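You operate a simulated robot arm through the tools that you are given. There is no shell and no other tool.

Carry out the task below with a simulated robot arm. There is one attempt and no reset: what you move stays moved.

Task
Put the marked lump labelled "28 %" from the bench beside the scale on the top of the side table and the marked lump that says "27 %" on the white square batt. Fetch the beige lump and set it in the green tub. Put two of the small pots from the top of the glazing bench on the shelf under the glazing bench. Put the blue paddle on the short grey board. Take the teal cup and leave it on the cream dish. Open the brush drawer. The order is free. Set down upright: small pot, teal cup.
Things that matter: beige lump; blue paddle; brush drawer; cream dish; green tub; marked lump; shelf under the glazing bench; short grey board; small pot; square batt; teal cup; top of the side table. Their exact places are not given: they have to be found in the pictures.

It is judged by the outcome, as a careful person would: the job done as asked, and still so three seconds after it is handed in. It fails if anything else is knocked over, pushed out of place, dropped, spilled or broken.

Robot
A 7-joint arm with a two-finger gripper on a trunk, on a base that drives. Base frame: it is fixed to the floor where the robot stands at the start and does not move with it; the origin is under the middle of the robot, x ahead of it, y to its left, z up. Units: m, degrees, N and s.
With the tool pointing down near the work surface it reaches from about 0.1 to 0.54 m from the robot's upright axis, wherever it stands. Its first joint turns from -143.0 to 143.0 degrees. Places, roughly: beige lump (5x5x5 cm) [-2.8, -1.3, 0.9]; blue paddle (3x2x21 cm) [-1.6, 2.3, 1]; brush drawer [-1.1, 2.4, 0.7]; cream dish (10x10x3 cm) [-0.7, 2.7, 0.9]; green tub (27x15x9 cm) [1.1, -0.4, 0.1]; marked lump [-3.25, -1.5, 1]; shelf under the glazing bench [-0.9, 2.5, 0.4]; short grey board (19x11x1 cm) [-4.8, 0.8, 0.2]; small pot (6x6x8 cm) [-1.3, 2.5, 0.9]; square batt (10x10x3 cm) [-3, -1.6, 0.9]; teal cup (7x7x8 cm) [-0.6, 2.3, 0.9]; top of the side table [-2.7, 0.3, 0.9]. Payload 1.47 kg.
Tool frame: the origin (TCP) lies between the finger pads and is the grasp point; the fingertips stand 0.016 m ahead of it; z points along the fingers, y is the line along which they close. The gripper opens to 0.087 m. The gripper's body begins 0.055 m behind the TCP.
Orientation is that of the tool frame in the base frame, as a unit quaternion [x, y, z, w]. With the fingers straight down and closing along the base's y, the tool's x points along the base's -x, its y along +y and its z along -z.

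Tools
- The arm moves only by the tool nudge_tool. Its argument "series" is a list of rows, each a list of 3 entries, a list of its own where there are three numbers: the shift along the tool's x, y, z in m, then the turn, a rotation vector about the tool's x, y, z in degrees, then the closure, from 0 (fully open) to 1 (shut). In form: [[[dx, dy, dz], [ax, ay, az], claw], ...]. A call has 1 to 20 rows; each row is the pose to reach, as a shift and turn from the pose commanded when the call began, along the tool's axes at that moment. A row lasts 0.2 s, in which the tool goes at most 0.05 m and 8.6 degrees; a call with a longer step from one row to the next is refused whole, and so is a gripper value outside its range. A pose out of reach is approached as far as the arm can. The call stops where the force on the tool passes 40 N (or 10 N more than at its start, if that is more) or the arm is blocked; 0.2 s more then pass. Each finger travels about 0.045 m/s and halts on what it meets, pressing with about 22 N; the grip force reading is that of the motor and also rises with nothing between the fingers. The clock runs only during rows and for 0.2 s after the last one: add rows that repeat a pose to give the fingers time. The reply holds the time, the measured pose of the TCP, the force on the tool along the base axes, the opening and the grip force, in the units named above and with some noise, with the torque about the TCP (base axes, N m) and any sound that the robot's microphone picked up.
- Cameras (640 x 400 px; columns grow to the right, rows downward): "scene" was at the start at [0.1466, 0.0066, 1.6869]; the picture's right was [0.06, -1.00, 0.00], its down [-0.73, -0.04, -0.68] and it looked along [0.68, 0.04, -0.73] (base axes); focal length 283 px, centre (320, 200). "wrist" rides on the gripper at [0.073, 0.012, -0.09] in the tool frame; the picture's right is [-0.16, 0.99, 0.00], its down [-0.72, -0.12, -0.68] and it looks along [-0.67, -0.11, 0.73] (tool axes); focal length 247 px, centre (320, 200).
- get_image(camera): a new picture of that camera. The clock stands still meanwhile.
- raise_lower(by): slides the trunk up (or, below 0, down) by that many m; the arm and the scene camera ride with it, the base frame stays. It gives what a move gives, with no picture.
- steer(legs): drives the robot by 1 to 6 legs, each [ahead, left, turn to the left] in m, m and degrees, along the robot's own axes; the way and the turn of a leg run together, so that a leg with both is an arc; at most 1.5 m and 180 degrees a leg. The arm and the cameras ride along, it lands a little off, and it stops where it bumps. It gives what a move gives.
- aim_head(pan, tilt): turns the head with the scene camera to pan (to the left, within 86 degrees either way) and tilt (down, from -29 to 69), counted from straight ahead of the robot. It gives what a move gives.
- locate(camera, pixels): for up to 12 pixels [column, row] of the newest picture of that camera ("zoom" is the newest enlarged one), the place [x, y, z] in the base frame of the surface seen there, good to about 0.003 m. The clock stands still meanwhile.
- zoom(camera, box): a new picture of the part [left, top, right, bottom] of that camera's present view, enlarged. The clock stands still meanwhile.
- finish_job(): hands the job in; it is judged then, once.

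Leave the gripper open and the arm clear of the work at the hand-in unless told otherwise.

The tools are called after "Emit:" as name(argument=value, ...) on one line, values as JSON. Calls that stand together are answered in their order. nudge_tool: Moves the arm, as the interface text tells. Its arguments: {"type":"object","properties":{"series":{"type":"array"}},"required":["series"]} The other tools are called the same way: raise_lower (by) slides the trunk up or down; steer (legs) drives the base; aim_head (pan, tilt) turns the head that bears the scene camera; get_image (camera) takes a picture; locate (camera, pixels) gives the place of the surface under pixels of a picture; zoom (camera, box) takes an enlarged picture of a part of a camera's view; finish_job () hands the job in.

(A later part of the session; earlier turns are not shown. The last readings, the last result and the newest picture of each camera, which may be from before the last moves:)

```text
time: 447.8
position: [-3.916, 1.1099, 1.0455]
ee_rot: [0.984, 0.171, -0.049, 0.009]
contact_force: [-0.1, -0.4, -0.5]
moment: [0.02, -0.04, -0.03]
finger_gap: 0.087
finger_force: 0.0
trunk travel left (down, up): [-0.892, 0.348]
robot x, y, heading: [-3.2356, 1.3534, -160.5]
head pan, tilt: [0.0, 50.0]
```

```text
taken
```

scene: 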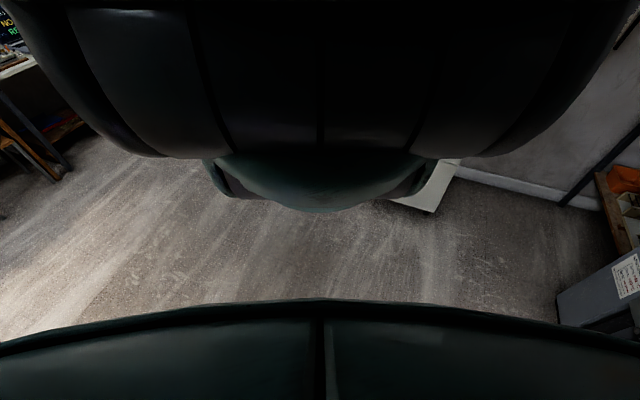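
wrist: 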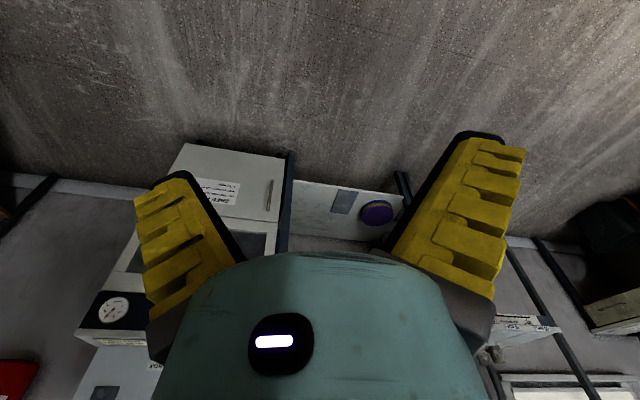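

A small grey board and a purple item sit on a low white shelf at wrist pixel (345,200). Locate it and move closer.

Emit:
locate(camera="wrist", pixels=[[345, 200], [335, 195], [355, 205], [378, 212], [310, 210], [400, 185], [320, 235], [285, 200], [505, 265], [470, 330]])

Emit:
steer(legs=[[0.35, 0, 0]])

Emit:
get_image(camera="wrist")

Emit:
zoom(camera="wrist", box=[200, 80, 480, 255])

```text
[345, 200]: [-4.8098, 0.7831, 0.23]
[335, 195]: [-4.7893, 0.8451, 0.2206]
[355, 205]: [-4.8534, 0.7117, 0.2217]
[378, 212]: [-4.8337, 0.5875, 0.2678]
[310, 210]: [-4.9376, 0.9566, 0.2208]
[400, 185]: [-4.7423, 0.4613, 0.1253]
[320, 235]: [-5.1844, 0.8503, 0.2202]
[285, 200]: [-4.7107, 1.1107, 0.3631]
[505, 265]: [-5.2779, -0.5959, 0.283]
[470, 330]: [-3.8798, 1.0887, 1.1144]
```

```text
time: 450.1
position: [-4.2447, 0.9906, 1.0444]
ee_rot: [0.984, 0.173, -0.05, 0.011]
contact_force: [0.0, -0.2, -0.1]
moment: [0.01, 0.05, 0.01]
finger_gap: 0.0868
finger_force: 0.0
trunk travel left (down, up): [-0.892, 0.348]
robot x, y, heading: [-3.5676, 1.2382, -160.9]
head pan, tilt: [0.0, 50.0]
```

```text
taken
```

wrist: 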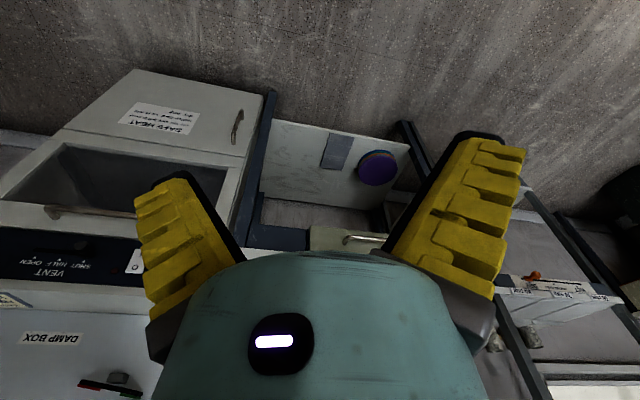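

```text
2.29 times, centred on (340, 168) of wrist
```

zoom: 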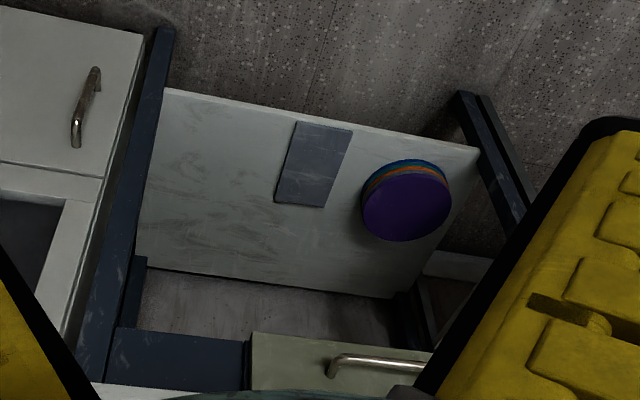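

The destination board is at about (−4.84, 0.785), top z 0.23, on a low shelf under a table (front edge x≈−4.73). The plan: hold the paddle by its top with the tool down, then deliver with the tool nearly horizontal. I'll test here, in free air, whether the arm can turn the tool horizontal.

Emit:
nudge_tool(series=[[[0.005, 0, -0.015], [0, -8, 0], 0], [[0.01, 0, -0.03], [0, -16, 0], 0], [[0.015, 0, -0.045], [0, -24, 0], 0], [[0.02, 0, -0.06], [0, -32, 0], 0], [[0.025, 0, -0.075], [0, -40, 0], 0], [[0.03, 0, -0.09], [0, -48, 0], 0], [[0.035, 0, -0.105], [0, -56, 0], 0], [[0.04, 0, -0.12], [0, -64, 0], 0], [[0.045, 0, -0.135], [0, -72, 0], 0], [[0.05, 0, -0.15], [0, -80, 0], 0], [[0.05, 0, -0.15], [0, -80, 0], 0]])

Emit:
get_image(camera="wrist")

Emit:
get_image(camera="scene")

```text
time: 452.5
position: [-4.1821, 1.0127, 1.1905]
ee_rot: [0.722, 0.125, -0.67, 0.119]
contact_force: [0.0, 0.0, 0.2]
moment: [-0.04, 0.01, 0.0]
finger_gap: 0.0871
finger_force: 0.2
trunk travel left (down, up): [-0.892, 0.348]
robot x, y, heading: [-3.5658, 1.2335, -160.3]
head pan, tilt: [0.0, 50.0]
```

```text
taken
```

wrist: 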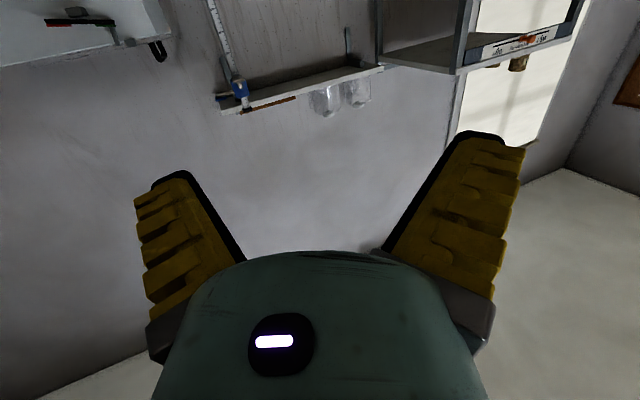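

```text
taken
```

scene: 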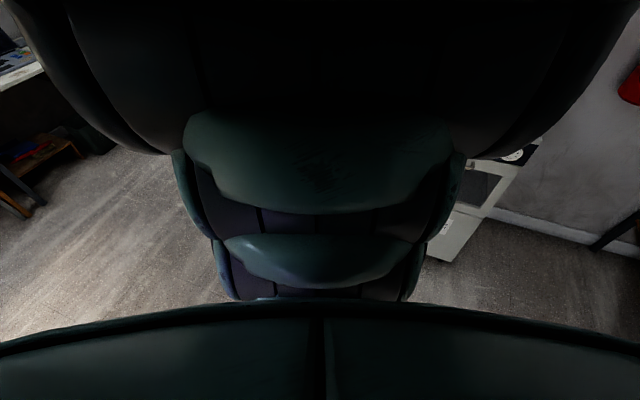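

The arm can reach a horizontal tool comfortably. Return the tool to straight down, then drive back to the paddle rack.

Emit:
nudge_tool(series=[[[0.014, 0, 0], [0, 7.8, 0], 0], [[0.028, 0, 0], [0, 15.6, 0], 0], [[0.042, 0, 0], [0, 23.4, 0], 0], [[0.056, 0, 0], [0, 31.2, 0], 0], [[0.07, 0, 0], [0, 39, 0], 0], [[0.084, 0, 0], [0, 46.8, 0], 0], [[0.098, 0, 0], [0, 54.6, 0], 0], [[0.112, 0, 0], [0, 62.4, 0], 0], [[0.126, 0, 0], [0, 70.2, 0], 0], [[0.14, 0, 0], [0, 78, 0], 0], [[0.15, 0, 0], [0, 85.8, 0], 0], [[0.15, 0, 0], [0, 85.8, 0], 0]])

Emit:
steer(legs=[[-0.35, 0, 0], [0, 0, -20], [-0.35, -0.1, 0], [-0.95, 0, 0]])

Emit:
get_image(camera="scene")

```text
time: 455.1
position: [-4.1733, 1.0165, 1.0385]
ee_rot: [0.985, 0.172, 0.001, 0.002]
contact_force: [0.0, 0.3, 0.1]
moment: [0.0, 0.01, 0.02]
finger_gap: 0.087
finger_force: 0.0
trunk travel left (down, up): [-0.892, 0.348]
robot x, y, heading: [-3.5649, 1.2363, -160.2]
head pan, tilt: [0.0, 50.0]
```

```text
time: 464.9
position: [-2.5874, 1.4451, 1.0403]
ee_rot: [1.0, -0.004, 0.001, 0.001]
contact_force: [0.2, 0.1, -0.1]
moment: [-0.01, -0.01, 0.01]
finger_gap: 0.0868
finger_force: 0.0
trunk travel left (down, up): [-0.892, 0.348]
robot x, y, heading: [-1.9456, 1.4348, 179.4]
head pan, tilt: [0.0, 50.0]
```

```text
taken
```

scene: 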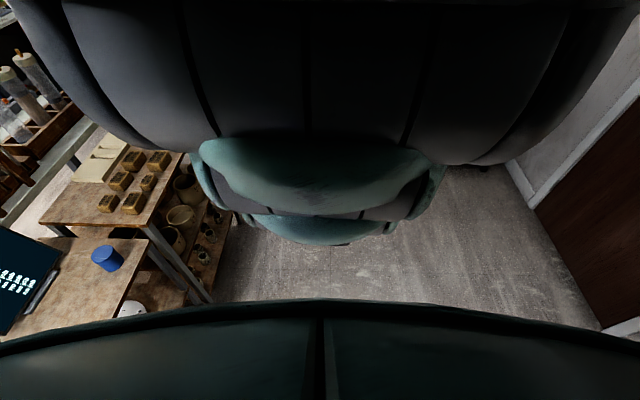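

Turn right to face the glazing bench and slide right to line up with the blue paddle at x≈−1.58.

Emit:
steer(legs=[[0, 0, -89.4], [0, -0.34, 0]])

Emit:
raise_lower(by=0.12)

Emit:
get_image(camera="wrist")

Emit:
get_image(camera="scene")

```text
time: 470.9
position: [-1.614, 2.0902, 1.0395]
ee_rot: [0.716, -0.699, -0.001, 0.001]
contact_force: [-0.4, 0.2, 0.5]
moment: [-0.03, 0.06, 0.03]
finger_gap: 0.087
finger_force: 0.1
trunk travel left (down, up): [-0.892, 0.348]
robot x, y, heading: [-1.5997, 1.441, 91.2]
head pan, tilt: [0.0, 50.0]
```

```text
time: 472.4
position: [-1.6134, 2.0905, 1.1598]
ee_rot: [0.716, -0.698, 0.0, 0.002]
contact_force: [0.5, -0.9, -0.7]
moment: [-0.01, 0.01, 0.0]
finger_gap: 0.087
finger_force: 0.1
trunk travel left (down, up): [-1.012, 0.228]
robot x, y, heading: [-1.6011, 1.4469, 91.1]
head pan, tilt: [0.0, 50.0]
```

```text
taken
```

wrist: 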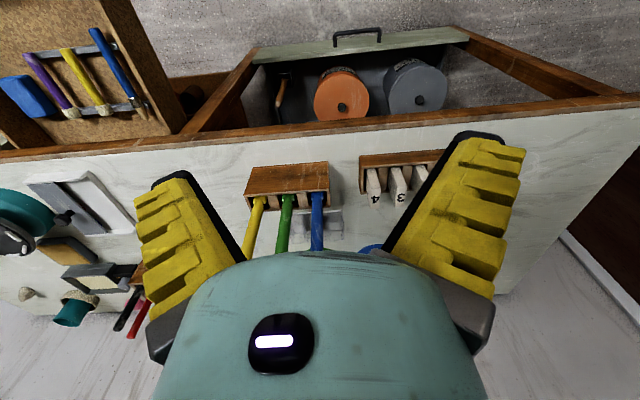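

```text
taken
```

scene: 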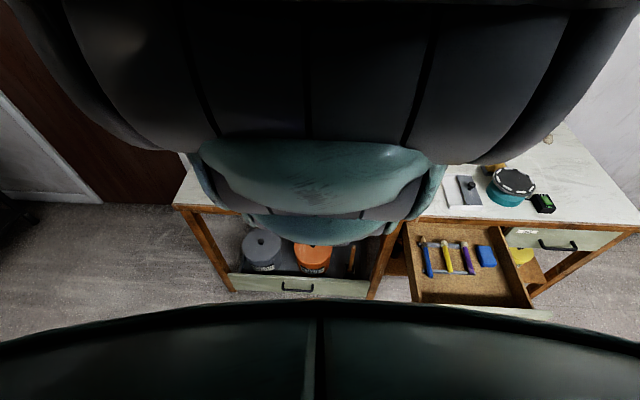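

The brush drawer is open, showing brushes. The blue paddle is at wrist pixel (318,220). Measure it and its neighbours.

Emit:
zoom(camera="wrist", box=[230, 150, 390, 250])

Emit:
locate(camera="zoom", pixels=[[350, 200], [350, 260], [350, 320], [325, 300], [375, 300], [220, 250], [245, 250], [195, 300], [350, 385], [300, 90], [350, 100]])

```text
4.00 times, centred on (310, 200) of wrist
```

zoom: 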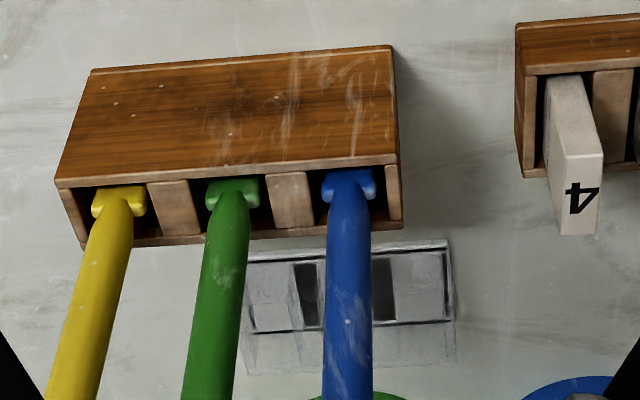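

```text
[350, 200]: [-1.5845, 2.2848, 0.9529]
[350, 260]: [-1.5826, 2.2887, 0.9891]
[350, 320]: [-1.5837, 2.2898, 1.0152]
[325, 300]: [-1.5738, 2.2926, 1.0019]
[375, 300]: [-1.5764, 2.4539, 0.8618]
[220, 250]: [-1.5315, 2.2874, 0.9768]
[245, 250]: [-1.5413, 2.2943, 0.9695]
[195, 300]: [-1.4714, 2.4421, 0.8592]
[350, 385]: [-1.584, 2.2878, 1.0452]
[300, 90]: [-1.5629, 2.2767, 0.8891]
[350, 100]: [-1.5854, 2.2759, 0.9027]
```

Blue handle: centre ≈(−1.584, 2.298), ~2 cm thick, top z≈1.07; green is 5 cm to its right. Pre-close to ~3.5 cm and position above it.

Emit:
steer(legs=[[0.206, -0.03, 0]])

Emit:
nudge_tool(series=[[[0, 0, 0], [0, 0, 0], 0.4], [[0, 0, 0], [0, 0, 0], 0.66], [[0, 0, 0], [0, 0, 0], 0.66], [[0, 0, 0], [0, 0, 0], 0.66]])

Emit:
get_image(camera="wrist")

Emit:
zoom(camera="wrist", box=[220, 60, 420, 260])

```text
time: 474.1
position: [-1.5892, 2.2981, 1.1594]
ee_rot: [0.715, -0.699, -0.001, 0.002]
contact_force: [0.5, 0.6, -0.7]
moment: [0.01, -0.04, -0.01]
finger_gap: 0.0872
finger_force: 0.1
trunk travel left (down, up): [-1.012, 0.228]
robot x, y, heading: [-1.573, 1.6526, 91.4]
head pan, tilt: [0.0, 50.0]
```

```text
time: 475.1
position: [-1.5894, 2.2982, 1.159]
ee_rot: [0.715, -0.699, -0.001, 0.002]
contact_force: [-0.5, -0.1, 0.1]
moment: [0.01, 0.0, 0.01]
finger_gap: 0.0358
finger_force: 4.6
trunk travel left (down, up): [-1.012, 0.228]
robot x, y, heading: [-1.5735, 1.6506, 91.1]
head pan, tilt: [0.0, 50.0]
```

```text
taken
```

wrist: 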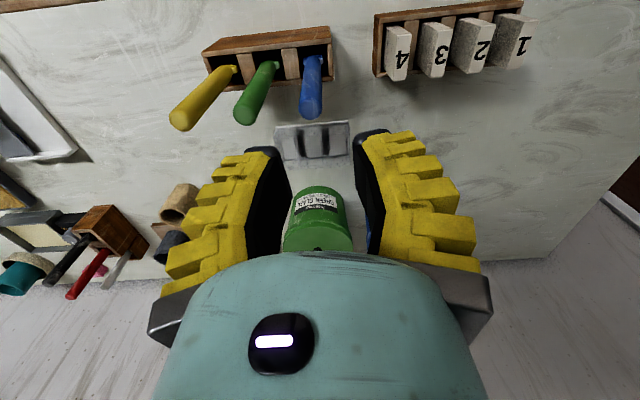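

```text
2.00 times, centred on (320, 160) of wrist
```

zoom: 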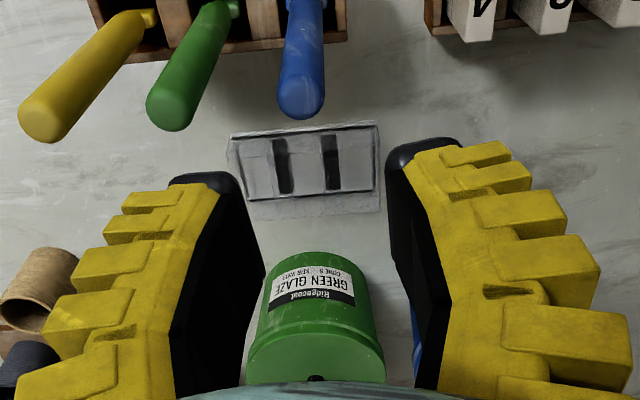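

Emit:
locate(camera="wrist", pixels=[[311, 112], [311, 100], [303, 105], [319, 105], [311, 85], [245, 115], [253, 100]])

```text
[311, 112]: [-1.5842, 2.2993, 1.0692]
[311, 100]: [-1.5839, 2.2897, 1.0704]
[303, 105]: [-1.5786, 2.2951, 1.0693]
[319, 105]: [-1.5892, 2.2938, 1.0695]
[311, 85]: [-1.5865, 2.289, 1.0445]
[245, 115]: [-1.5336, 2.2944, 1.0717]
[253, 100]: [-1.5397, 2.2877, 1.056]
```

Paddle top at (−1.584, 2.297, 1.07). Trim 4 mm, lower 13 cm and grip.

Emit:
nudge_tool(series=[[[0, -0.004, 0], [0, 0, 0], 0.66], [[0, -0.004, 0], [0, 0, 0], 0.66]])

Emit:
raise_lower(by=-0.075)

Emit:
get_image(camera="wrist")

```text
time: 475.6
position: [-1.586, 2.2981, 1.1581]
ee_rot: [0.715, -0.699, -0.001, 0.001]
contact_force: [0.5, 0.0, 1.5]
moment: [0.0, 0.0, 0.01]
finger_gap: 0.0358
finger_force: 4.2
trunk travel left (down, up): [-1.012, 0.228]
robot x, y, heading: [-1.5751, 1.6544, 91.2]
head pan, tilt: [0.0, 50.0]
```

```text
time: 476.8
position: [-1.5851, 2.2993, 1.084]
ee_rot: [0.715, -0.699, -0.002, 0.001]
contact_force: [0.2, 0.5, 0.1]
moment: [0.0, 0.01, 0.01]
finger_gap: 0.036
finger_force: 4.8
trunk travel left (down, up): [-0.937, 0.303]
robot x, y, heading: [-1.5733, 1.6573, 90.8]
head pan, tilt: [0.0, 50.0]
```

```text
taken
```

wrist: 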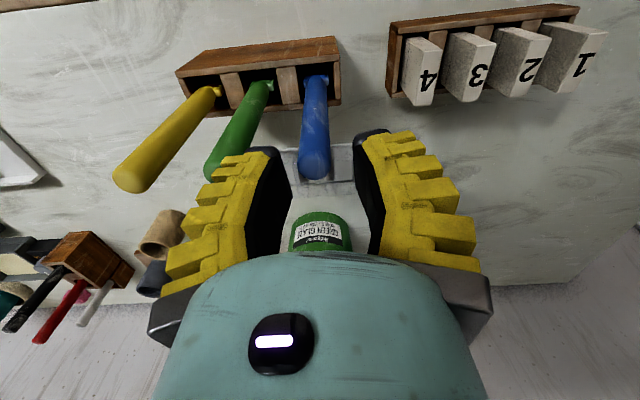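

The green paddle is close to the left finger; bias 3 mm away and lower in small steps, checking forces.

Emit:
nudge_tool(series=[[[0, 0.003, 0], [0, 0, 0], 0.66], [[0, 0.003, 0.01], [0, 0, 0], 0.66], [[0, 0.003, 0.02], [0, 0, 0], 0.66]])

Emit:
get_image(camera="wrist")

```text
time: 477.6
position: [-1.5874, 2.2983, 1.0633]
ee_rot: [0.715, -0.699, -0.001, 0.001]
contact_force: [0.5, -0.5, -0.9]
moment: [-0.01, -0.02, -0.02]
finger_gap: 0.0356
finger_force: 5.0
trunk travel left (down, up): [-0.937, 0.303]
robot x, y, heading: [-1.5772, 1.651, 91.4]
head pan, tilt: [0.0, 50.0]
```

```text
taken
```

wrist: 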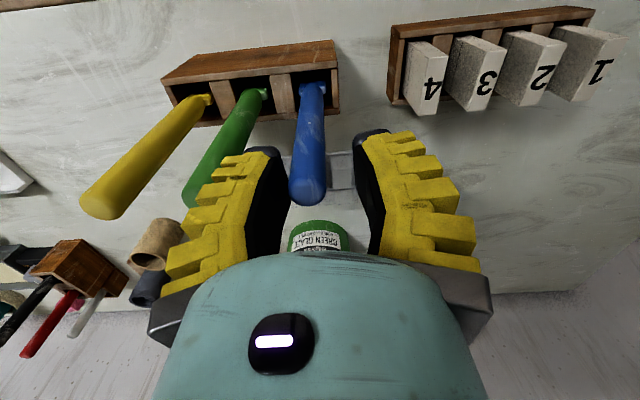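

No contact. Continue down 3.2 cm and close.

Emit:
nudge_tool(series=[[[0, 0, 0.012], [0, 0, 0], 0.66], [[0, 0, 0.024], [0, 0, 0], 0.66], [[0, 0, 0.032], [0, 0, 0], 0.66], [[0, 0, 0.032], [0, 0, 0], 0.8], [[0, 0, 0.032], [0, 0, 0], 1], [[0, 0, 0.032], [0, 0, 0], 1], [[0, 0, 0.032], [0, 0, 0], 1]])

Emit:
get_image(camera="wrist")

```text
time: 479.2
position: [-1.5866, 2.2985, 1.0312]
ee_rot: [0.715, -0.699, -0.001, 0.002]
contact_force: [-0.2, 0.4, 0.7]
moment: [-0.11, -0.01, 0.01]
finger_gap: 0.0112
finger_force: 22.4
trunk travel left (down, up): [-0.937, 0.303]
robot x, y, heading: [-1.5699, 1.6514, 91.2]
head pan, tilt: [0.0, 50.0]
```

```text
taken
```

wrist: 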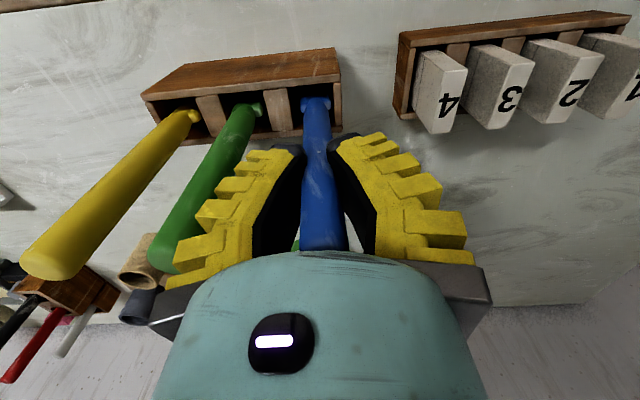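

Gripped. Lift 15 cm straight up out of the slot.

Emit:
raise_lower(by=0.15)

Emit:
get_image(camera="wrist")

```text
time: 480.9
position: [-1.5873, 2.2978, 1.1807]
ee_rot: [0.716, -0.699, 0.0, 0.002]
contact_force: [0.9, 0.9, 0.2]
moment: [0.01, 0.03, -0.01]
finger_gap: 0.0102
finger_force: 21.9
trunk travel left (down, up): [-1.087, 0.153]
robot x, y, heading: [-1.5743, 1.6512, 91.3]
head pan, tilt: [0.0, 50.0]
```

```text
taken
```

wrist: 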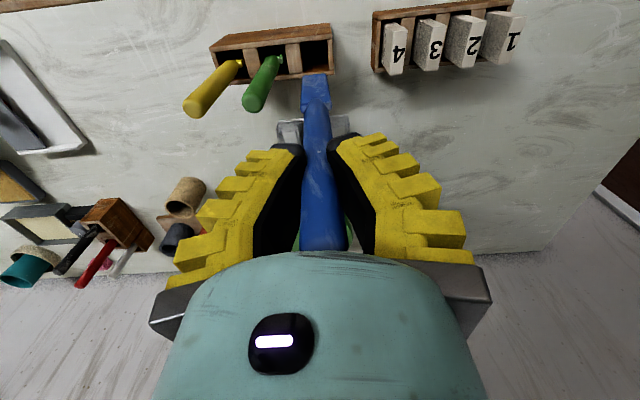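

Held clear of the rack. Back off, turn to heading 180°, and travel toward the board.

Emit:
steer(legs=[[-0.25, 0, 0], [0, 0, 89], [0, -0.08, 0], [1.2, 0, 0], [0.7, 0, 0]])

Emit:
get_image(camera="wrist")

Emit:
get_image(camera="scene")

```text
time: 496.3
position: [-4.1037, 1.4508, 1.1825]
ee_rot: [1.0, 0.008, 0.001, 0.002]
contact_force: [0.1, -0.1, -0.8]
moment: [-0.02, 0.01, -0.01]
finger_gap: 0.0071
finger_force: 22.4
trunk travel left (down, up): [-1.087, 0.153]
robot x, y, heading: [-3.4631, 1.4622, -179.1]
head pan, tilt: [0.0, 50.0]
```

```text
taken
```

wrist: 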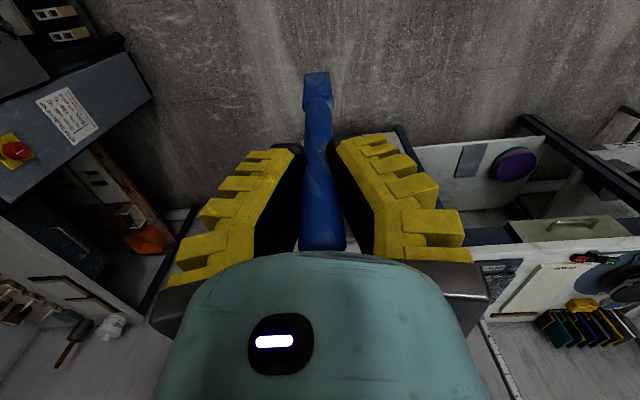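

```text
taken
```

scene: 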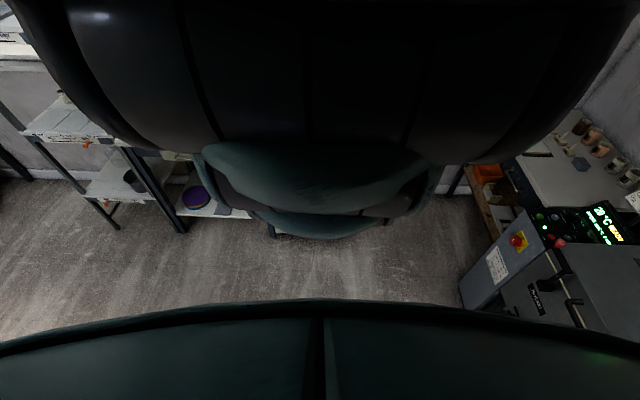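

Slide left 0.665 m to align with the board, then check.

Emit:
steer(legs=[[0, 0.66, -0.9]])

Emit:
get_image(camera="wrist")

Emit:
locate(camera="wrist", pixels=[[350, 150], [340, 130], [365, 130], [350, 165], [390, 150], [410, 160], [250, 130], [290, 140]])

```text
time: 499.9
position: [-4.1012, 0.8147, 1.1805]
ee_rot: [1.0, -0.001, 0.001, 0.002]
contact_force: [0.1, 0.2, -0.7]
moment: [0.02, 0.01, -0.01]
finger_gap: 0.0067
finger_force: 22.0
trunk travel left (down, up): [-1.087, 0.153]
robot x, y, heading: [-3.455, 0.8058, 179.8]
head pan, tilt: [0.0, 50.0]
```

```text
taken
```

wrist: 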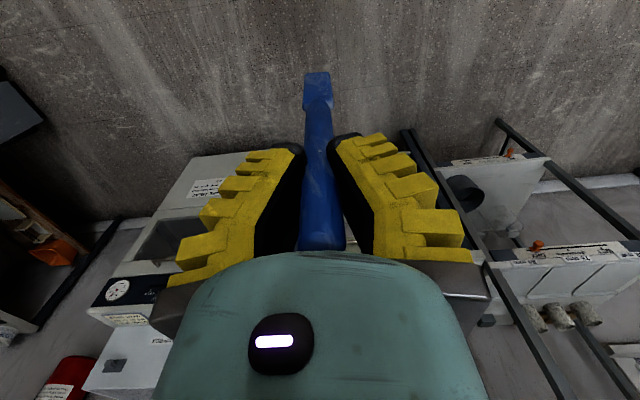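

```text
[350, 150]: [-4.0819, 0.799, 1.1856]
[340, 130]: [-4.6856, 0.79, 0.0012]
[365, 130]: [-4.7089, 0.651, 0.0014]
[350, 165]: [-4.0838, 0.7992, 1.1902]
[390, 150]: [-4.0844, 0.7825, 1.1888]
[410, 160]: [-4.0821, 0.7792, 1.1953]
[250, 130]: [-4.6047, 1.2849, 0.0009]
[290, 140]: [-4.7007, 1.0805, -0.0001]
```

Advance 0.2 m, then rotate the tool forward 83° in free air (paddle will point toward the table).

Emit:
steer(legs=[[0.15, 0, 0]])

Emit:
nudge_tool(series=[[[0, 0, -0.015], [0, -8, 0], 1], [[0, 0, -0.03], [0, -16, 0], 1], [[0, 0, -0.045], [0, -24, 0], 1], [[0, 0, -0.06], [0, -32, 0], 1], [[0, 0, -0.075], [0, -40, 0], 1], [[0, 0, -0.09], [0, -48, 0], 1], [[0, 0, -0.105], [0, -56, 0], 1], [[0, 0, -0.12], [0, -64, 0], 1], [[0, 0, -0.135], [0, -72, 0], 1], [[0, 0, -0.15], [0, -80, 0], 1], [[0, 0, -0.15], [0, -83, 0], 1], [[0, 0, -0.15], [0, -83, 0], 1]])

Emit:
get_image(camera="wrist")

```text
time: 501.2
position: [-4.2499, 0.8156, 1.1806]
ee_rot: [1.0, -0.001, 0.001, 0.002]
contact_force: [0.8, 0.7, -0.2]
moment: [0.04, 0.02, 0.0]
finger_gap: 0.0069
finger_force: 22.1
trunk travel left (down, up): [-1.087, 0.153]
robot x, y, heading: [-3.6027, 0.8137, 179.6]
head pan, tilt: [0.0, 50.0]
```

```text
time: 503.8
position: [-4.2508, 0.815, 1.3325]
ee_rot: [0.749, -0.001, -0.662, 0.001]
contact_force: [0.2, 0.2, -0.6]
moment: [0.04, -0.05, 0.03]
finger_gap: 0.0064
finger_force: 22.4
trunk travel left (down, up): [-1.087, 0.153]
robot x, y, heading: [-3.6043, 0.8105, 179.8]
head pan, tilt: [0.0, 50.0]
```

```text
taken
```

wrist: 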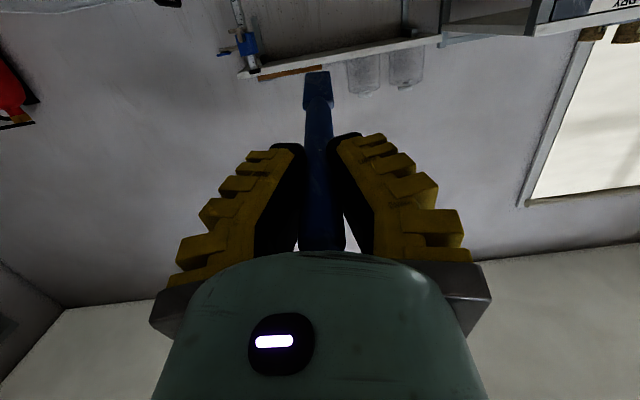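

Paddle held horizontally. Lower the trunk to shelf level in steps.

Emit:
raise_lower(by=-0.4)

Emit:
raise_lower(by=-0.4)

Emit:
raise_lower(by=-0.15)

Emit:
get_image(camera="wrist")

Emit:
get_image(camera="scene")

```text
time: 507.7
position: [-4.2511, 0.8154, 0.9316]
ee_rot: [0.75, -0.002, -0.662, 0.0]
contact_force: [0.7, -0.1, -0.5]
moment: [0.01, -0.03, 0.02]
finger_gap: 0.0065
finger_force: 21.9
trunk travel left (down, up): [-0.687, 0.553]
robot x, y, heading: [-3.6024, 0.8102, 179.8]
head pan, tilt: [0.0, 50.0]
```

```text
time: 511.5
position: [-4.2509, 0.8155, 0.5321]
ee_rot: [0.75, -0.001, -0.661, 0.001]
contact_force: [-0.8, -0.9, 0.3]
moment: [0.01, 0.0, 0.03]
finger_gap: 0.0064
finger_force: 21.9
trunk travel left (down, up): [-0.287, 0.953]
robot x, y, heading: [-3.6027, 0.8147, 179.7]
head pan, tilt: [0.0, 50.0]
```

```text
time: 513.2
position: [-4.2505, 0.8153, 0.3817]
ee_rot: [0.75, -0.001, -0.662, 0.001]
contact_force: [0.1, -0.2, 0.7]
moment: [-0.02, -0.04, 0.02]
finger_gap: 0.0062
finger_force: 21.5
trunk travel left (down, up): [-0.137, 1.103]
robot x, y, heading: [-3.6038, 0.8122, 179.9]
head pan, tilt: [0.0, 50.0]
```

```text
taken
```

wrist: 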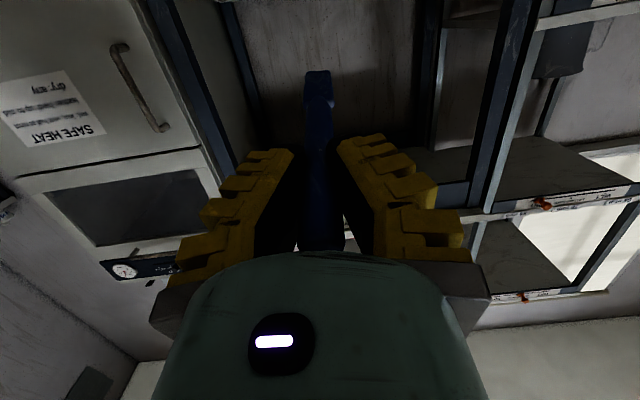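

```text
taken
```

scene: 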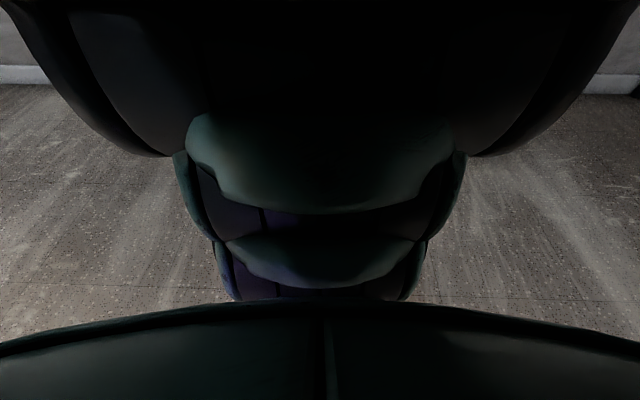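

The camera now looks upward and can't see the board. I'll tilt the tool back to ~45° briefly to measure the board's corners.

Emit:
nudge_tool(series=[[[0, 0, 0], [0, 8, 0], 1], [[0, 0, 0], [0, 16, 0], 1], [[0, 0, 0], [0, 24, 0], 1], [[0, 0, 0], [0, 32, 0], 1], [[0, 0, 0], [0, 38, 0], 1], [[0, 0, 0], [0, 38, 0], 1]])

Emit:
get_image(camera="wrist")

Emit:
zoom(camera="wrist", box=[240, 60, 440, 185])

```text
time: 514.6
position: [-4.2484, 0.8146, 0.381]
ee_rot: [0.925, -0.001, -0.381, 0.002]
contact_force: [-0.6, 0.4, -0.6]
moment: [0.02, 0.0, 0.01]
finger_gap: 0.0063
finger_force: 22.5
trunk travel left (down, up): [-0.137, 1.103]
robot x, y, heading: [-3.6041, 0.8121, 179.7]
head pan, tilt: [0.0, 50.0]
```

```text
taken
```

wrist: 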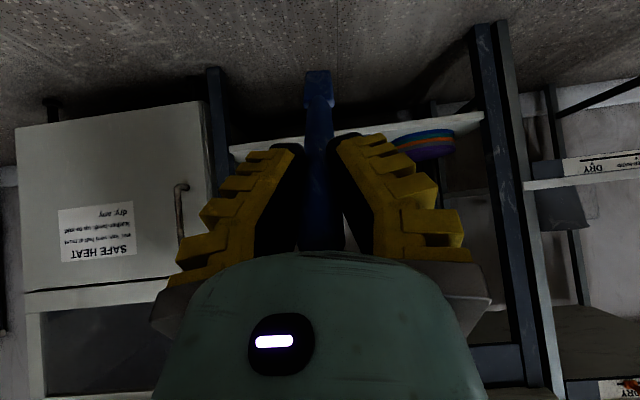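

```text
3.20 times, centred on (340, 122) of wrist
```

zoom: 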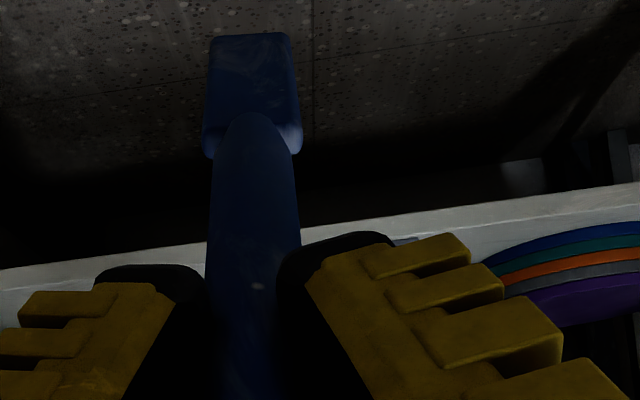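

Emit:
raise_lower(by=0.25)

Emit:
steer(legs=[[0, -0.1, 0]])

Emit:
get_image(camera="wrist")

Emit:
zoom(camera="wrist", box=[240, 60, 480, 210])

```text
time: 517.2
position: [-4.2496, 0.8155, 0.6308]
ee_rot: [0.924, -0.001, -0.382, 0.002]
contact_force: [-0.2, 0.3, -0.9]
moment: [-0.01, -0.03, 0.0]
finger_gap: 0.0061
finger_force: 21.9
trunk travel left (down, up): [-0.387, 0.853]
robot x, y, heading: [-3.6043, 0.8137, 179.7]
head pan, tilt: [0.0, 50.0]
```

```text
time: 518.4
position: [-4.2487, 0.912, 0.6307]
ee_rot: [0.924, -0.001, -0.382, 0.002]
contact_force: [-0.2, 0.7, 0.1]
moment: [-0.01, -0.05, 0.01]
finger_gap: 0.006
finger_force: 22.2
trunk travel left (down, up): [-0.387, 0.853]
robot x, y, heading: [-3.6038, 0.9076, 179.8]
head pan, tilt: [0.0, 50.0]
```

```text
taken
```

wrist: 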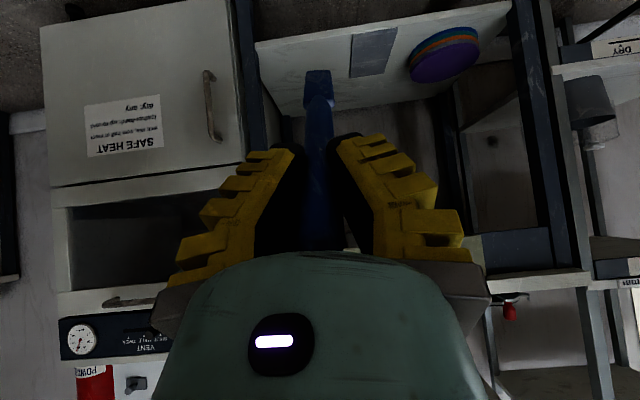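

```text
2.67 times, centred on (360, 135) of wrist
```

zoom: 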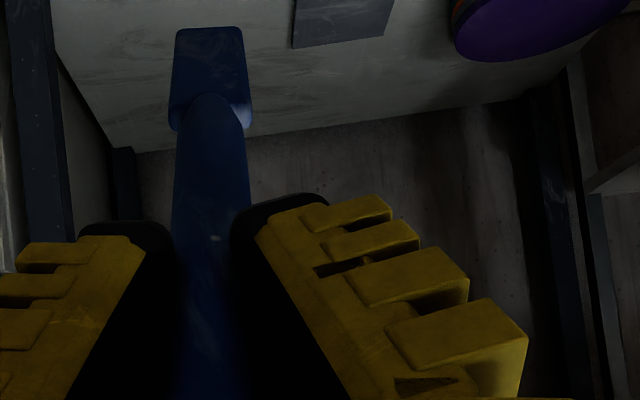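

The board is visible at wrist (375,52). Measure its corners, the shelf edge and the overhead drawer.

Emit:
zoom(camera="wrist", box=[330, 10, 426, 90])

Emit:
locate(camera="wrist", pixels=[[356, 37], [396, 30], [385, 71], [352, 75], [375, 52], [345, 33], [345, 38], [300, 42], [440, 60], [415, 62], [500, 250], [320, 95]])

```text
5.00 times, centred on (378, 50) of wrist
```

zoom: 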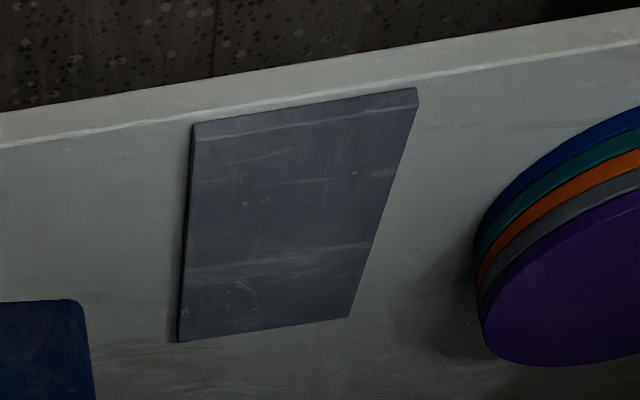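

```text
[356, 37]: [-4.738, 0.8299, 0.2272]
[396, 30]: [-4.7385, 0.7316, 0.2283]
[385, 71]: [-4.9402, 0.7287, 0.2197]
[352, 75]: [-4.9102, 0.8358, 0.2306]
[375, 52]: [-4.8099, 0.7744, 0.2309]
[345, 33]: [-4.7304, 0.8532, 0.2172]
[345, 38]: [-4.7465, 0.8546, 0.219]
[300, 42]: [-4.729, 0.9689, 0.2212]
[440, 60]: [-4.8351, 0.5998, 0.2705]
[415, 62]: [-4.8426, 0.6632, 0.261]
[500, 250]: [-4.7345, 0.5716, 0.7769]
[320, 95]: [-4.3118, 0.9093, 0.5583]
```

Board: x −4.735…−4.925, y 0.728…0.835, top z 0.2305. Rotate the paddle back to nearly horizontal (~85°), shift left to y≈0.782, and lower.

Emit:
nudge_tool(series=[[[0, 0, 0], [0, -8, 0], 1], [[0, 0, 0], [0, -16, 0], 1], [[0, 0, 0], [0, -24, 0], 1], [[0, 0, 0], [0, -32, 0], 1], [[0, 0, 0], [0, -40.4, 0], 1], [[0, 0, 0], [0, -40.4, 0], 1]])

Emit:
steer(legs=[[0, 0.13, 0]])

Emit:
raise_lower(by=-0.32)

```text
time: 519.8
position: [-4.2492, 0.9113, 0.6322]
ee_rot: [0.735, -0.001, -0.678, 0.001]
contact_force: [-0.5, 0.1, -0.8]
moment: [-0.03, -0.06, -0.04]
finger_gap: 0.0062
finger_force: 22.0
trunk travel left (down, up): [-0.387, 0.853]
robot x, y, heading: [-3.6048, 0.909, 179.8]
head pan, tilt: [0.0, 50.0]
```

```text
time: 521.0
position: [-4.2502, 0.7854, 0.6324]
ee_rot: [0.735, -0.001, -0.678, 0.001]
contact_force: [-0.1, -0.4, -1.7]
moment: [-0.01, 0.0, -0.02]
finger_gap: 0.0061
finger_force: 22.3
trunk travel left (down, up): [-0.387, 0.853]
robot x, y, heading: [-3.6073, 0.7765, 179.6]
head pan, tilt: [0.0, 50.0]
```

```text
time: 524.2
position: [-4.2501, 0.7835, 0.3119]
ee_rot: [0.736, -0.002, -0.677, 0.0]
contact_force: [0.7, -0.8, 0.2]
moment: [-0.01, -0.04, 0.02]
finger_gap: 0.0059
finger_force: 21.8
trunk travel left (down, up): [-0.067, 1.173]
robot x, y, heading: [-3.6062, 0.7762, 179.4]
head pan, tilt: [0.0, 50.0]
```

Drive in: 0.3 m, then the remaining 0.215 m.

Emit:
steer(legs=[[0.3, 0.004, 0]])

Emit:
get_image(camera="wrist")

Emit:
get_image(camera="scene")

```text
time: 526.3
position: [-4.5452, 0.7809, 0.3107]
ee_rot: [0.736, -0.002, -0.677, 0.0]
contact_force: [0.4, 0.1, -1.3]
moment: [-0.04, -0.04, 0.0]
finger_gap: 0.006
finger_force: 22.0
trunk travel left (down, up): [-0.067, 1.173]
robot x, y, heading: [-3.8982, 0.7787, 179.7]
head pan, tilt: [0.0, 50.0]
```

```text
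taken
```

wrist: 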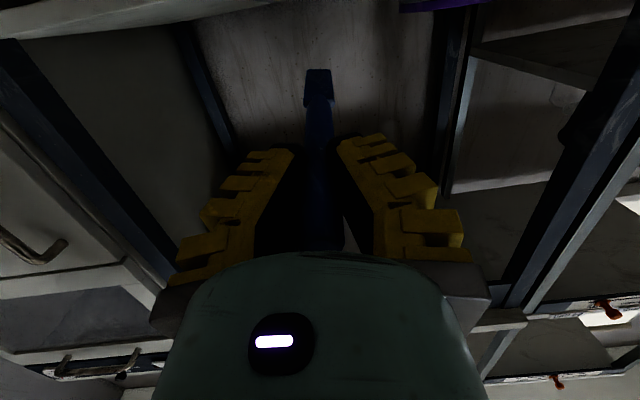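

```text
taken
```

scene: 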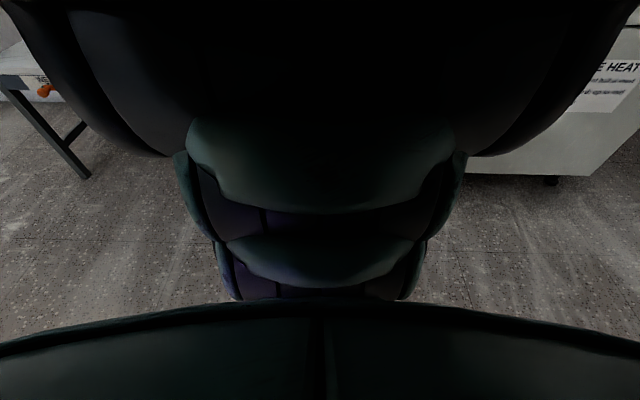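

Clear. Continue 0.22 m.

Emit:
steer(legs=[[0.12, 0, 0]])

Emit:
steer(legs=[[0.1, 0, 0]])

Emit:
get_image(camera="wrist")

```text
time: 527.5
position: [-4.6613, 0.7824, 0.309]
ee_rot: [0.737, -0.002, -0.676, 0.0]
contact_force: [0.0, 0.9, -0.5]
moment: [0.0, -0.01, -0.01]
finger_gap: 0.0061
finger_force: 22.2
trunk travel left (down, up): [-0.067, 1.173]
robot x, y, heading: [-4.0178, 0.779, 179.7]
head pan, tilt: [0.0, 50.0]
```

```text
time: 528.6
position: [-4.7592, 0.7836, 0.3096]
ee_rot: [0.737, -0.003, -0.676, 0.0]
contact_force: [0.4, -0.4, -1.0]
moment: [0.0, 0.0, 0.02]
finger_gap: 0.0059
finger_force: 22.5
trunk travel left (down, up): [-0.067, 1.173]
robot x, y, heading: [-4.1183, 0.7805, 179.8]
head pan, tilt: [0.0, 50.0]
```

```text
taken
```

wrist: 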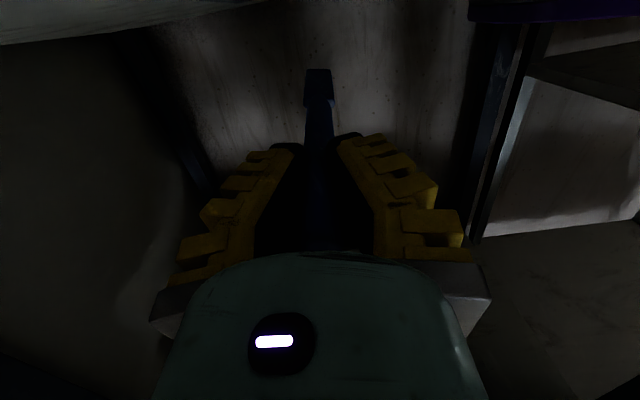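

Over the board. Lower in steps, watching the force.

Emit:
raise_lower(by=-0.045)

Emit:
raise_lower(by=-0.006)

Emit:
raise_lower(by=-0.005)

```text
time: 529.5
position: [-4.7646, 0.7842, 0.2674]
ee_rot: [0.736, -0.003, -0.677, 0.0]
contact_force: [0.1, -0.6, -0.8]
moment: [0.01, 0.01, 0.0]
finger_gap: 0.0062
finger_force: 22.2
trunk travel left (down, up): [-0.022, 1.218]
robot x, y, heading: [-4.1225, 0.7807, 179.5]
head pan, tilt: [0.0, 50.0]
```

```text
time: 530.1
position: [-4.7625, 0.7838, 0.2596]
ee_rot: [0.736, -0.003, -0.677, 0.0]
contact_force: [0.2, 0.7, 0.1]
moment: [-0.04, -0.03, 0.02]
finger_gap: 0.0062
finger_force: 21.6
trunk travel left (down, up): [-0.016, 1.224]
robot x, y, heading: [-4.113, 0.7793, 179.6]
head pan, tilt: [0.0, 50.0]
```

```text
time: 530.6
position: [-4.7628, 0.7833, 0.2538]
ee_rot: [0.736, -0.003, -0.677, 0.0]
contact_force: [0.3, 0.6, 0.1]
moment: [0.06, -0.08, -0.01]
finger_gap: 0.006
finger_force: 22.4
trunk travel left (down, up): [-0.011, 1.229]
robot x, y, heading: [-4.1144, 0.7786, 179.6]
head pan, tilt: [0.0, 50.0]
```

Emit:
raise_lower(by=-0.004)

Emit:
get_image(camera="wrist")

```text
time: 531.1
position: [-4.7629, 0.7847, 0.2509]
ee_rot: [0.736, -0.002, -0.677, 0.0]
contact_force: [1.0, -0.1, 1.4]
moment: [0.0, 0.2, 0.0]
finger_gap: 0.0059
finger_force: 21.7
trunk travel left (down, up): [-0.007, 1.233]
robot x, y, heading: [-4.1173, 0.7764, 179.5]
head pan, tilt: [0.0, 50.0]
```

```text
taken
```

wrist: 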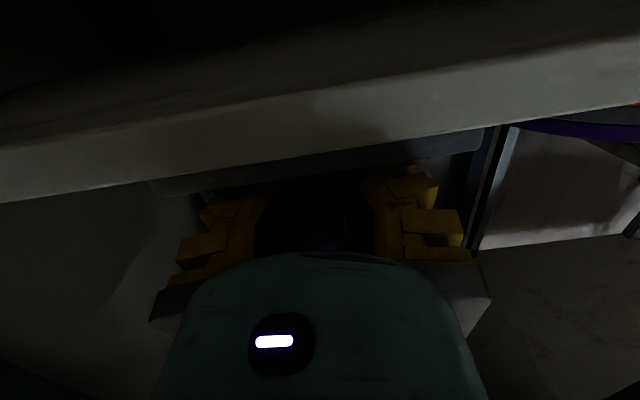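

The paddle's tip has touched the board (torque change). Open gently and back straight out.

Emit:
nudge_tool(series=[[[0, 0, 0], [0, 0, 0], 0.8], [[0, 0, 0], [0, 0, 0], 0.65], [[0, 0, 0], [0, 0, 0], 0.5], [[0, 0, 0], [0, 0, 0], 0.45], [[0, 0, 0], [0, 0, 0], 0.45]])

Emit:
steer(legs=[[-0.08, 0, 0], [-0.3, 0, 0]])

Emit:
raise_lower(by=0.35)

Emit:
nudge_tool(series=[[[0, 0, 0], [0, 8, 0], 0], [[0, 0, 0], [0, 16, 0], 0], [[0, 0, 0], [0, 24, 0], 0], [[0, 0, 0], [0, 32, 0], 0], [[0, 0, 0], [0, 40, 0], 0], [[0, 0, 0], [0, 40, 0], 0]])

Emit:
get_image(camera="wrist")

```text
time: 532.3
position: [-4.7641, 0.7833, 0.2515]
ee_rot: [0.736, -0.003, -0.677, 0.0]
contact_force: [-0.4, -0.3, 1.0]
moment: [-0.01, 0.01, 0.0]
finger_gap: 0.0533
finger_force: 4.1
trunk travel left (down, up): [-0.007, 1.233]
robot x, y, heading: [-4.1197, 0.7797, 179.6]
head pan, tilt: [0.0, 50.0]
```

```text
time: 535.1
position: [-4.3863, 0.7817, 0.2536]
ee_rot: [0.735, -0.003, -0.678, 0.0]
contact_force: [0.3, 0.2, -0.9]
moment: [0.0, -0.02, -0.02]
finger_gap: 0.0534
finger_force: 4.2
trunk travel left (down, up): [-0.007, 1.233]
robot x, y, heading: [-3.7369, 0.7805, 179.5]
head pan, tilt: [0.0, 50.0]
```

```text
time: 538.5
position: [-4.3825, 0.7814, 0.6016]
ee_rot: [0.736, -0.004, -0.677, -0.001]
contact_force: [0.3, 0.1, 1.1]
moment: [0.0, -0.02, -0.01]
finger_gap: 0.0533
finger_force: 3.8
trunk travel left (down, up): [-0.357, 0.883]
robot x, y, heading: [-3.7375, 0.7713, 179.5]
head pan, tilt: [0.0, 50.0]
```

```text
time: 539.9
position: [-4.3813, 0.782, 0.6004]
ee_rot: [0.924, -0.004, -0.383, -0.001]
contact_force: [0.3, -0.3, -0.9]
moment: [-0.02, 0.03, 0.01]
finger_gap: 0.087
finger_force: 0.2
trunk travel left (down, up): [-0.357, 0.883]
robot x, y, heading: [-3.7362, 0.7742, 179.6]
head pan, tilt: [0.0, 50.0]
```

```text
taken
```

wrist: 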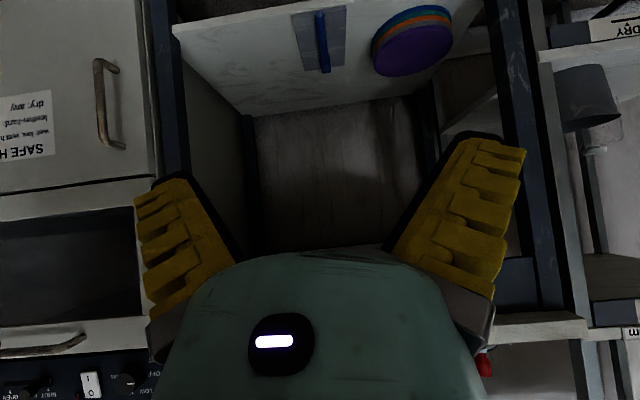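

The blue paddle lies on the grey board. Zoom in to confirm.

Emit:
zoom(camera="wrist", box=[270, 0, 400, 85])

Emit:
locate(camera="wrist", pixels=[[319, 18], [322, 45], [326, 68], [319, 13], [300, 40], [340, 40], [330, 72]])

```text
4.71 times, centred on (335, 42) of wrist
```

zoom: 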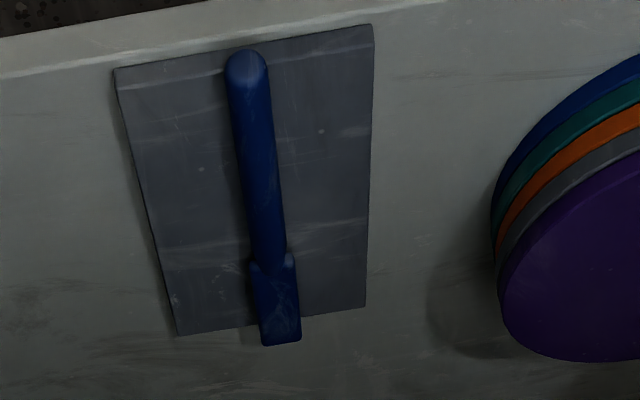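

```text
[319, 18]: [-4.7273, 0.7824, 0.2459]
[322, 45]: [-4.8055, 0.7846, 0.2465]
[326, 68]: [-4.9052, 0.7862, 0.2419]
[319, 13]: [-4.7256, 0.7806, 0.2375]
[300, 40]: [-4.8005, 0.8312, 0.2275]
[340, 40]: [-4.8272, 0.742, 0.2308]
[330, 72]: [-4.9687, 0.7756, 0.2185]
```

All placements done. Before handing in, I'll check the bench wall area where the lift met something earlier. Restore the tool to down, raise, and drive over for a look.

Emit:
nudge_tool(series=[[[-0.009, 0, 0], [0, 5, 0], 0], [[-0.018, 0, 0], [0, 10, 0], 0], [[-0.027, 0, 0], [0, 15, 0], 0], [[-0.036, 0, 0], [0, 20, 0], 0], [[-0.045, 0, 0], [0, 25, 0], 0], [[-0.054, 0, 0], [0, 30, 0], 0], [[-0.063, 0, 0], [0, 35, 0], 0], [[-0.072, 0, 0], [0, 40, 0], 0], [[-0.078, 0, 0], [0, 45, 0], 0], [[-0.078, 0, 0], [0, 45, 0], 0]])

Emit:
raise_lower(by=0.4)

Emit:
raise_lower(by=0.2)

Emit:
steer(legs=[[0, 0.4, 0]])

Emit:
get_image(camera="scene")

Emit:
get_image(camera="wrist")

```text
time: 542.1
position: [-4.436, 0.7814, 0.657]
ee_rot: [1.0, -0.003, -0.002, 0.001]
contact_force: [0.1, -0.4, -0.9]
moment: [0.03, 0.01, 0.01]
finger_gap: 0.0869
finger_force: 0.1
trunk travel left (down, up): [-0.357, 0.883]
robot x, y, heading: [-3.7366, 0.7776, 179.4]
head pan, tilt: [0.0, 50.0]
```

```text
time: 545.9
position: [-4.4369, 0.7818, 1.0546]
ee_rot: [1.0, -0.003, -0.001, 0.001]
contact_force: [0.3, 0.0, -0.2]
moment: [-0.03, 0.01, -0.03]
finger_gap: 0.0868
finger_force: 0.0
trunk travel left (down, up): [-0.757, 0.483]
robot x, y, heading: [-3.7383, 0.7749, 179.4]
head pan, tilt: [0.0, 50.0]
```

```text
time: 548.1
position: [-4.4371, 0.7819, 1.2562]
ee_rot: [1.0, -0.003, -0.002, 0.002]
contact_force: [0.4, 0.0, 1.1]
moment: [-0.02, 0.02, -0.01]
finger_gap: 0.087
finger_force: 0.1
trunk travel left (down, up): [-0.957, 0.283]
robot x, y, heading: [-3.7391, 0.7755, 179.6]
head pan, tilt: [0.0, 50.0]
```

```text
time: 550.6
position: [-4.4392, 0.3828, 1.257]
ee_rot: [1.0, 0.0, -0.002, 0.002]
contact_force: [0.4, 0.6, 0.2]
moment: [0.0, 0.02, 0.05]
finger_gap: 0.0869
finger_force: 0.0
trunk travel left (down, up): [-0.957, 0.283]
robot x, y, heading: [-3.7405, 0.3786, 179.7]
head pan, tilt: [0.0, 50.0]
```

```text
taken
```

scene: 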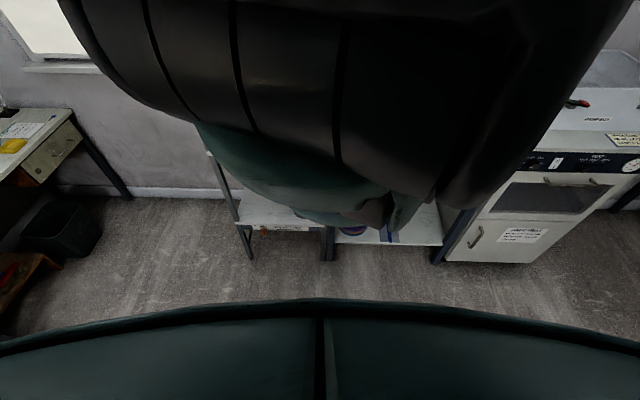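

```text
taken
```

wrist: 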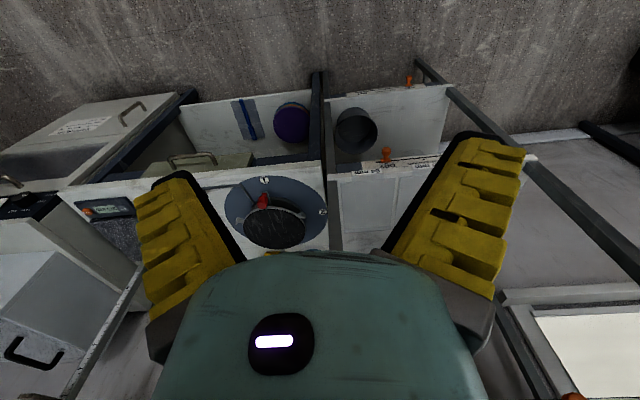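

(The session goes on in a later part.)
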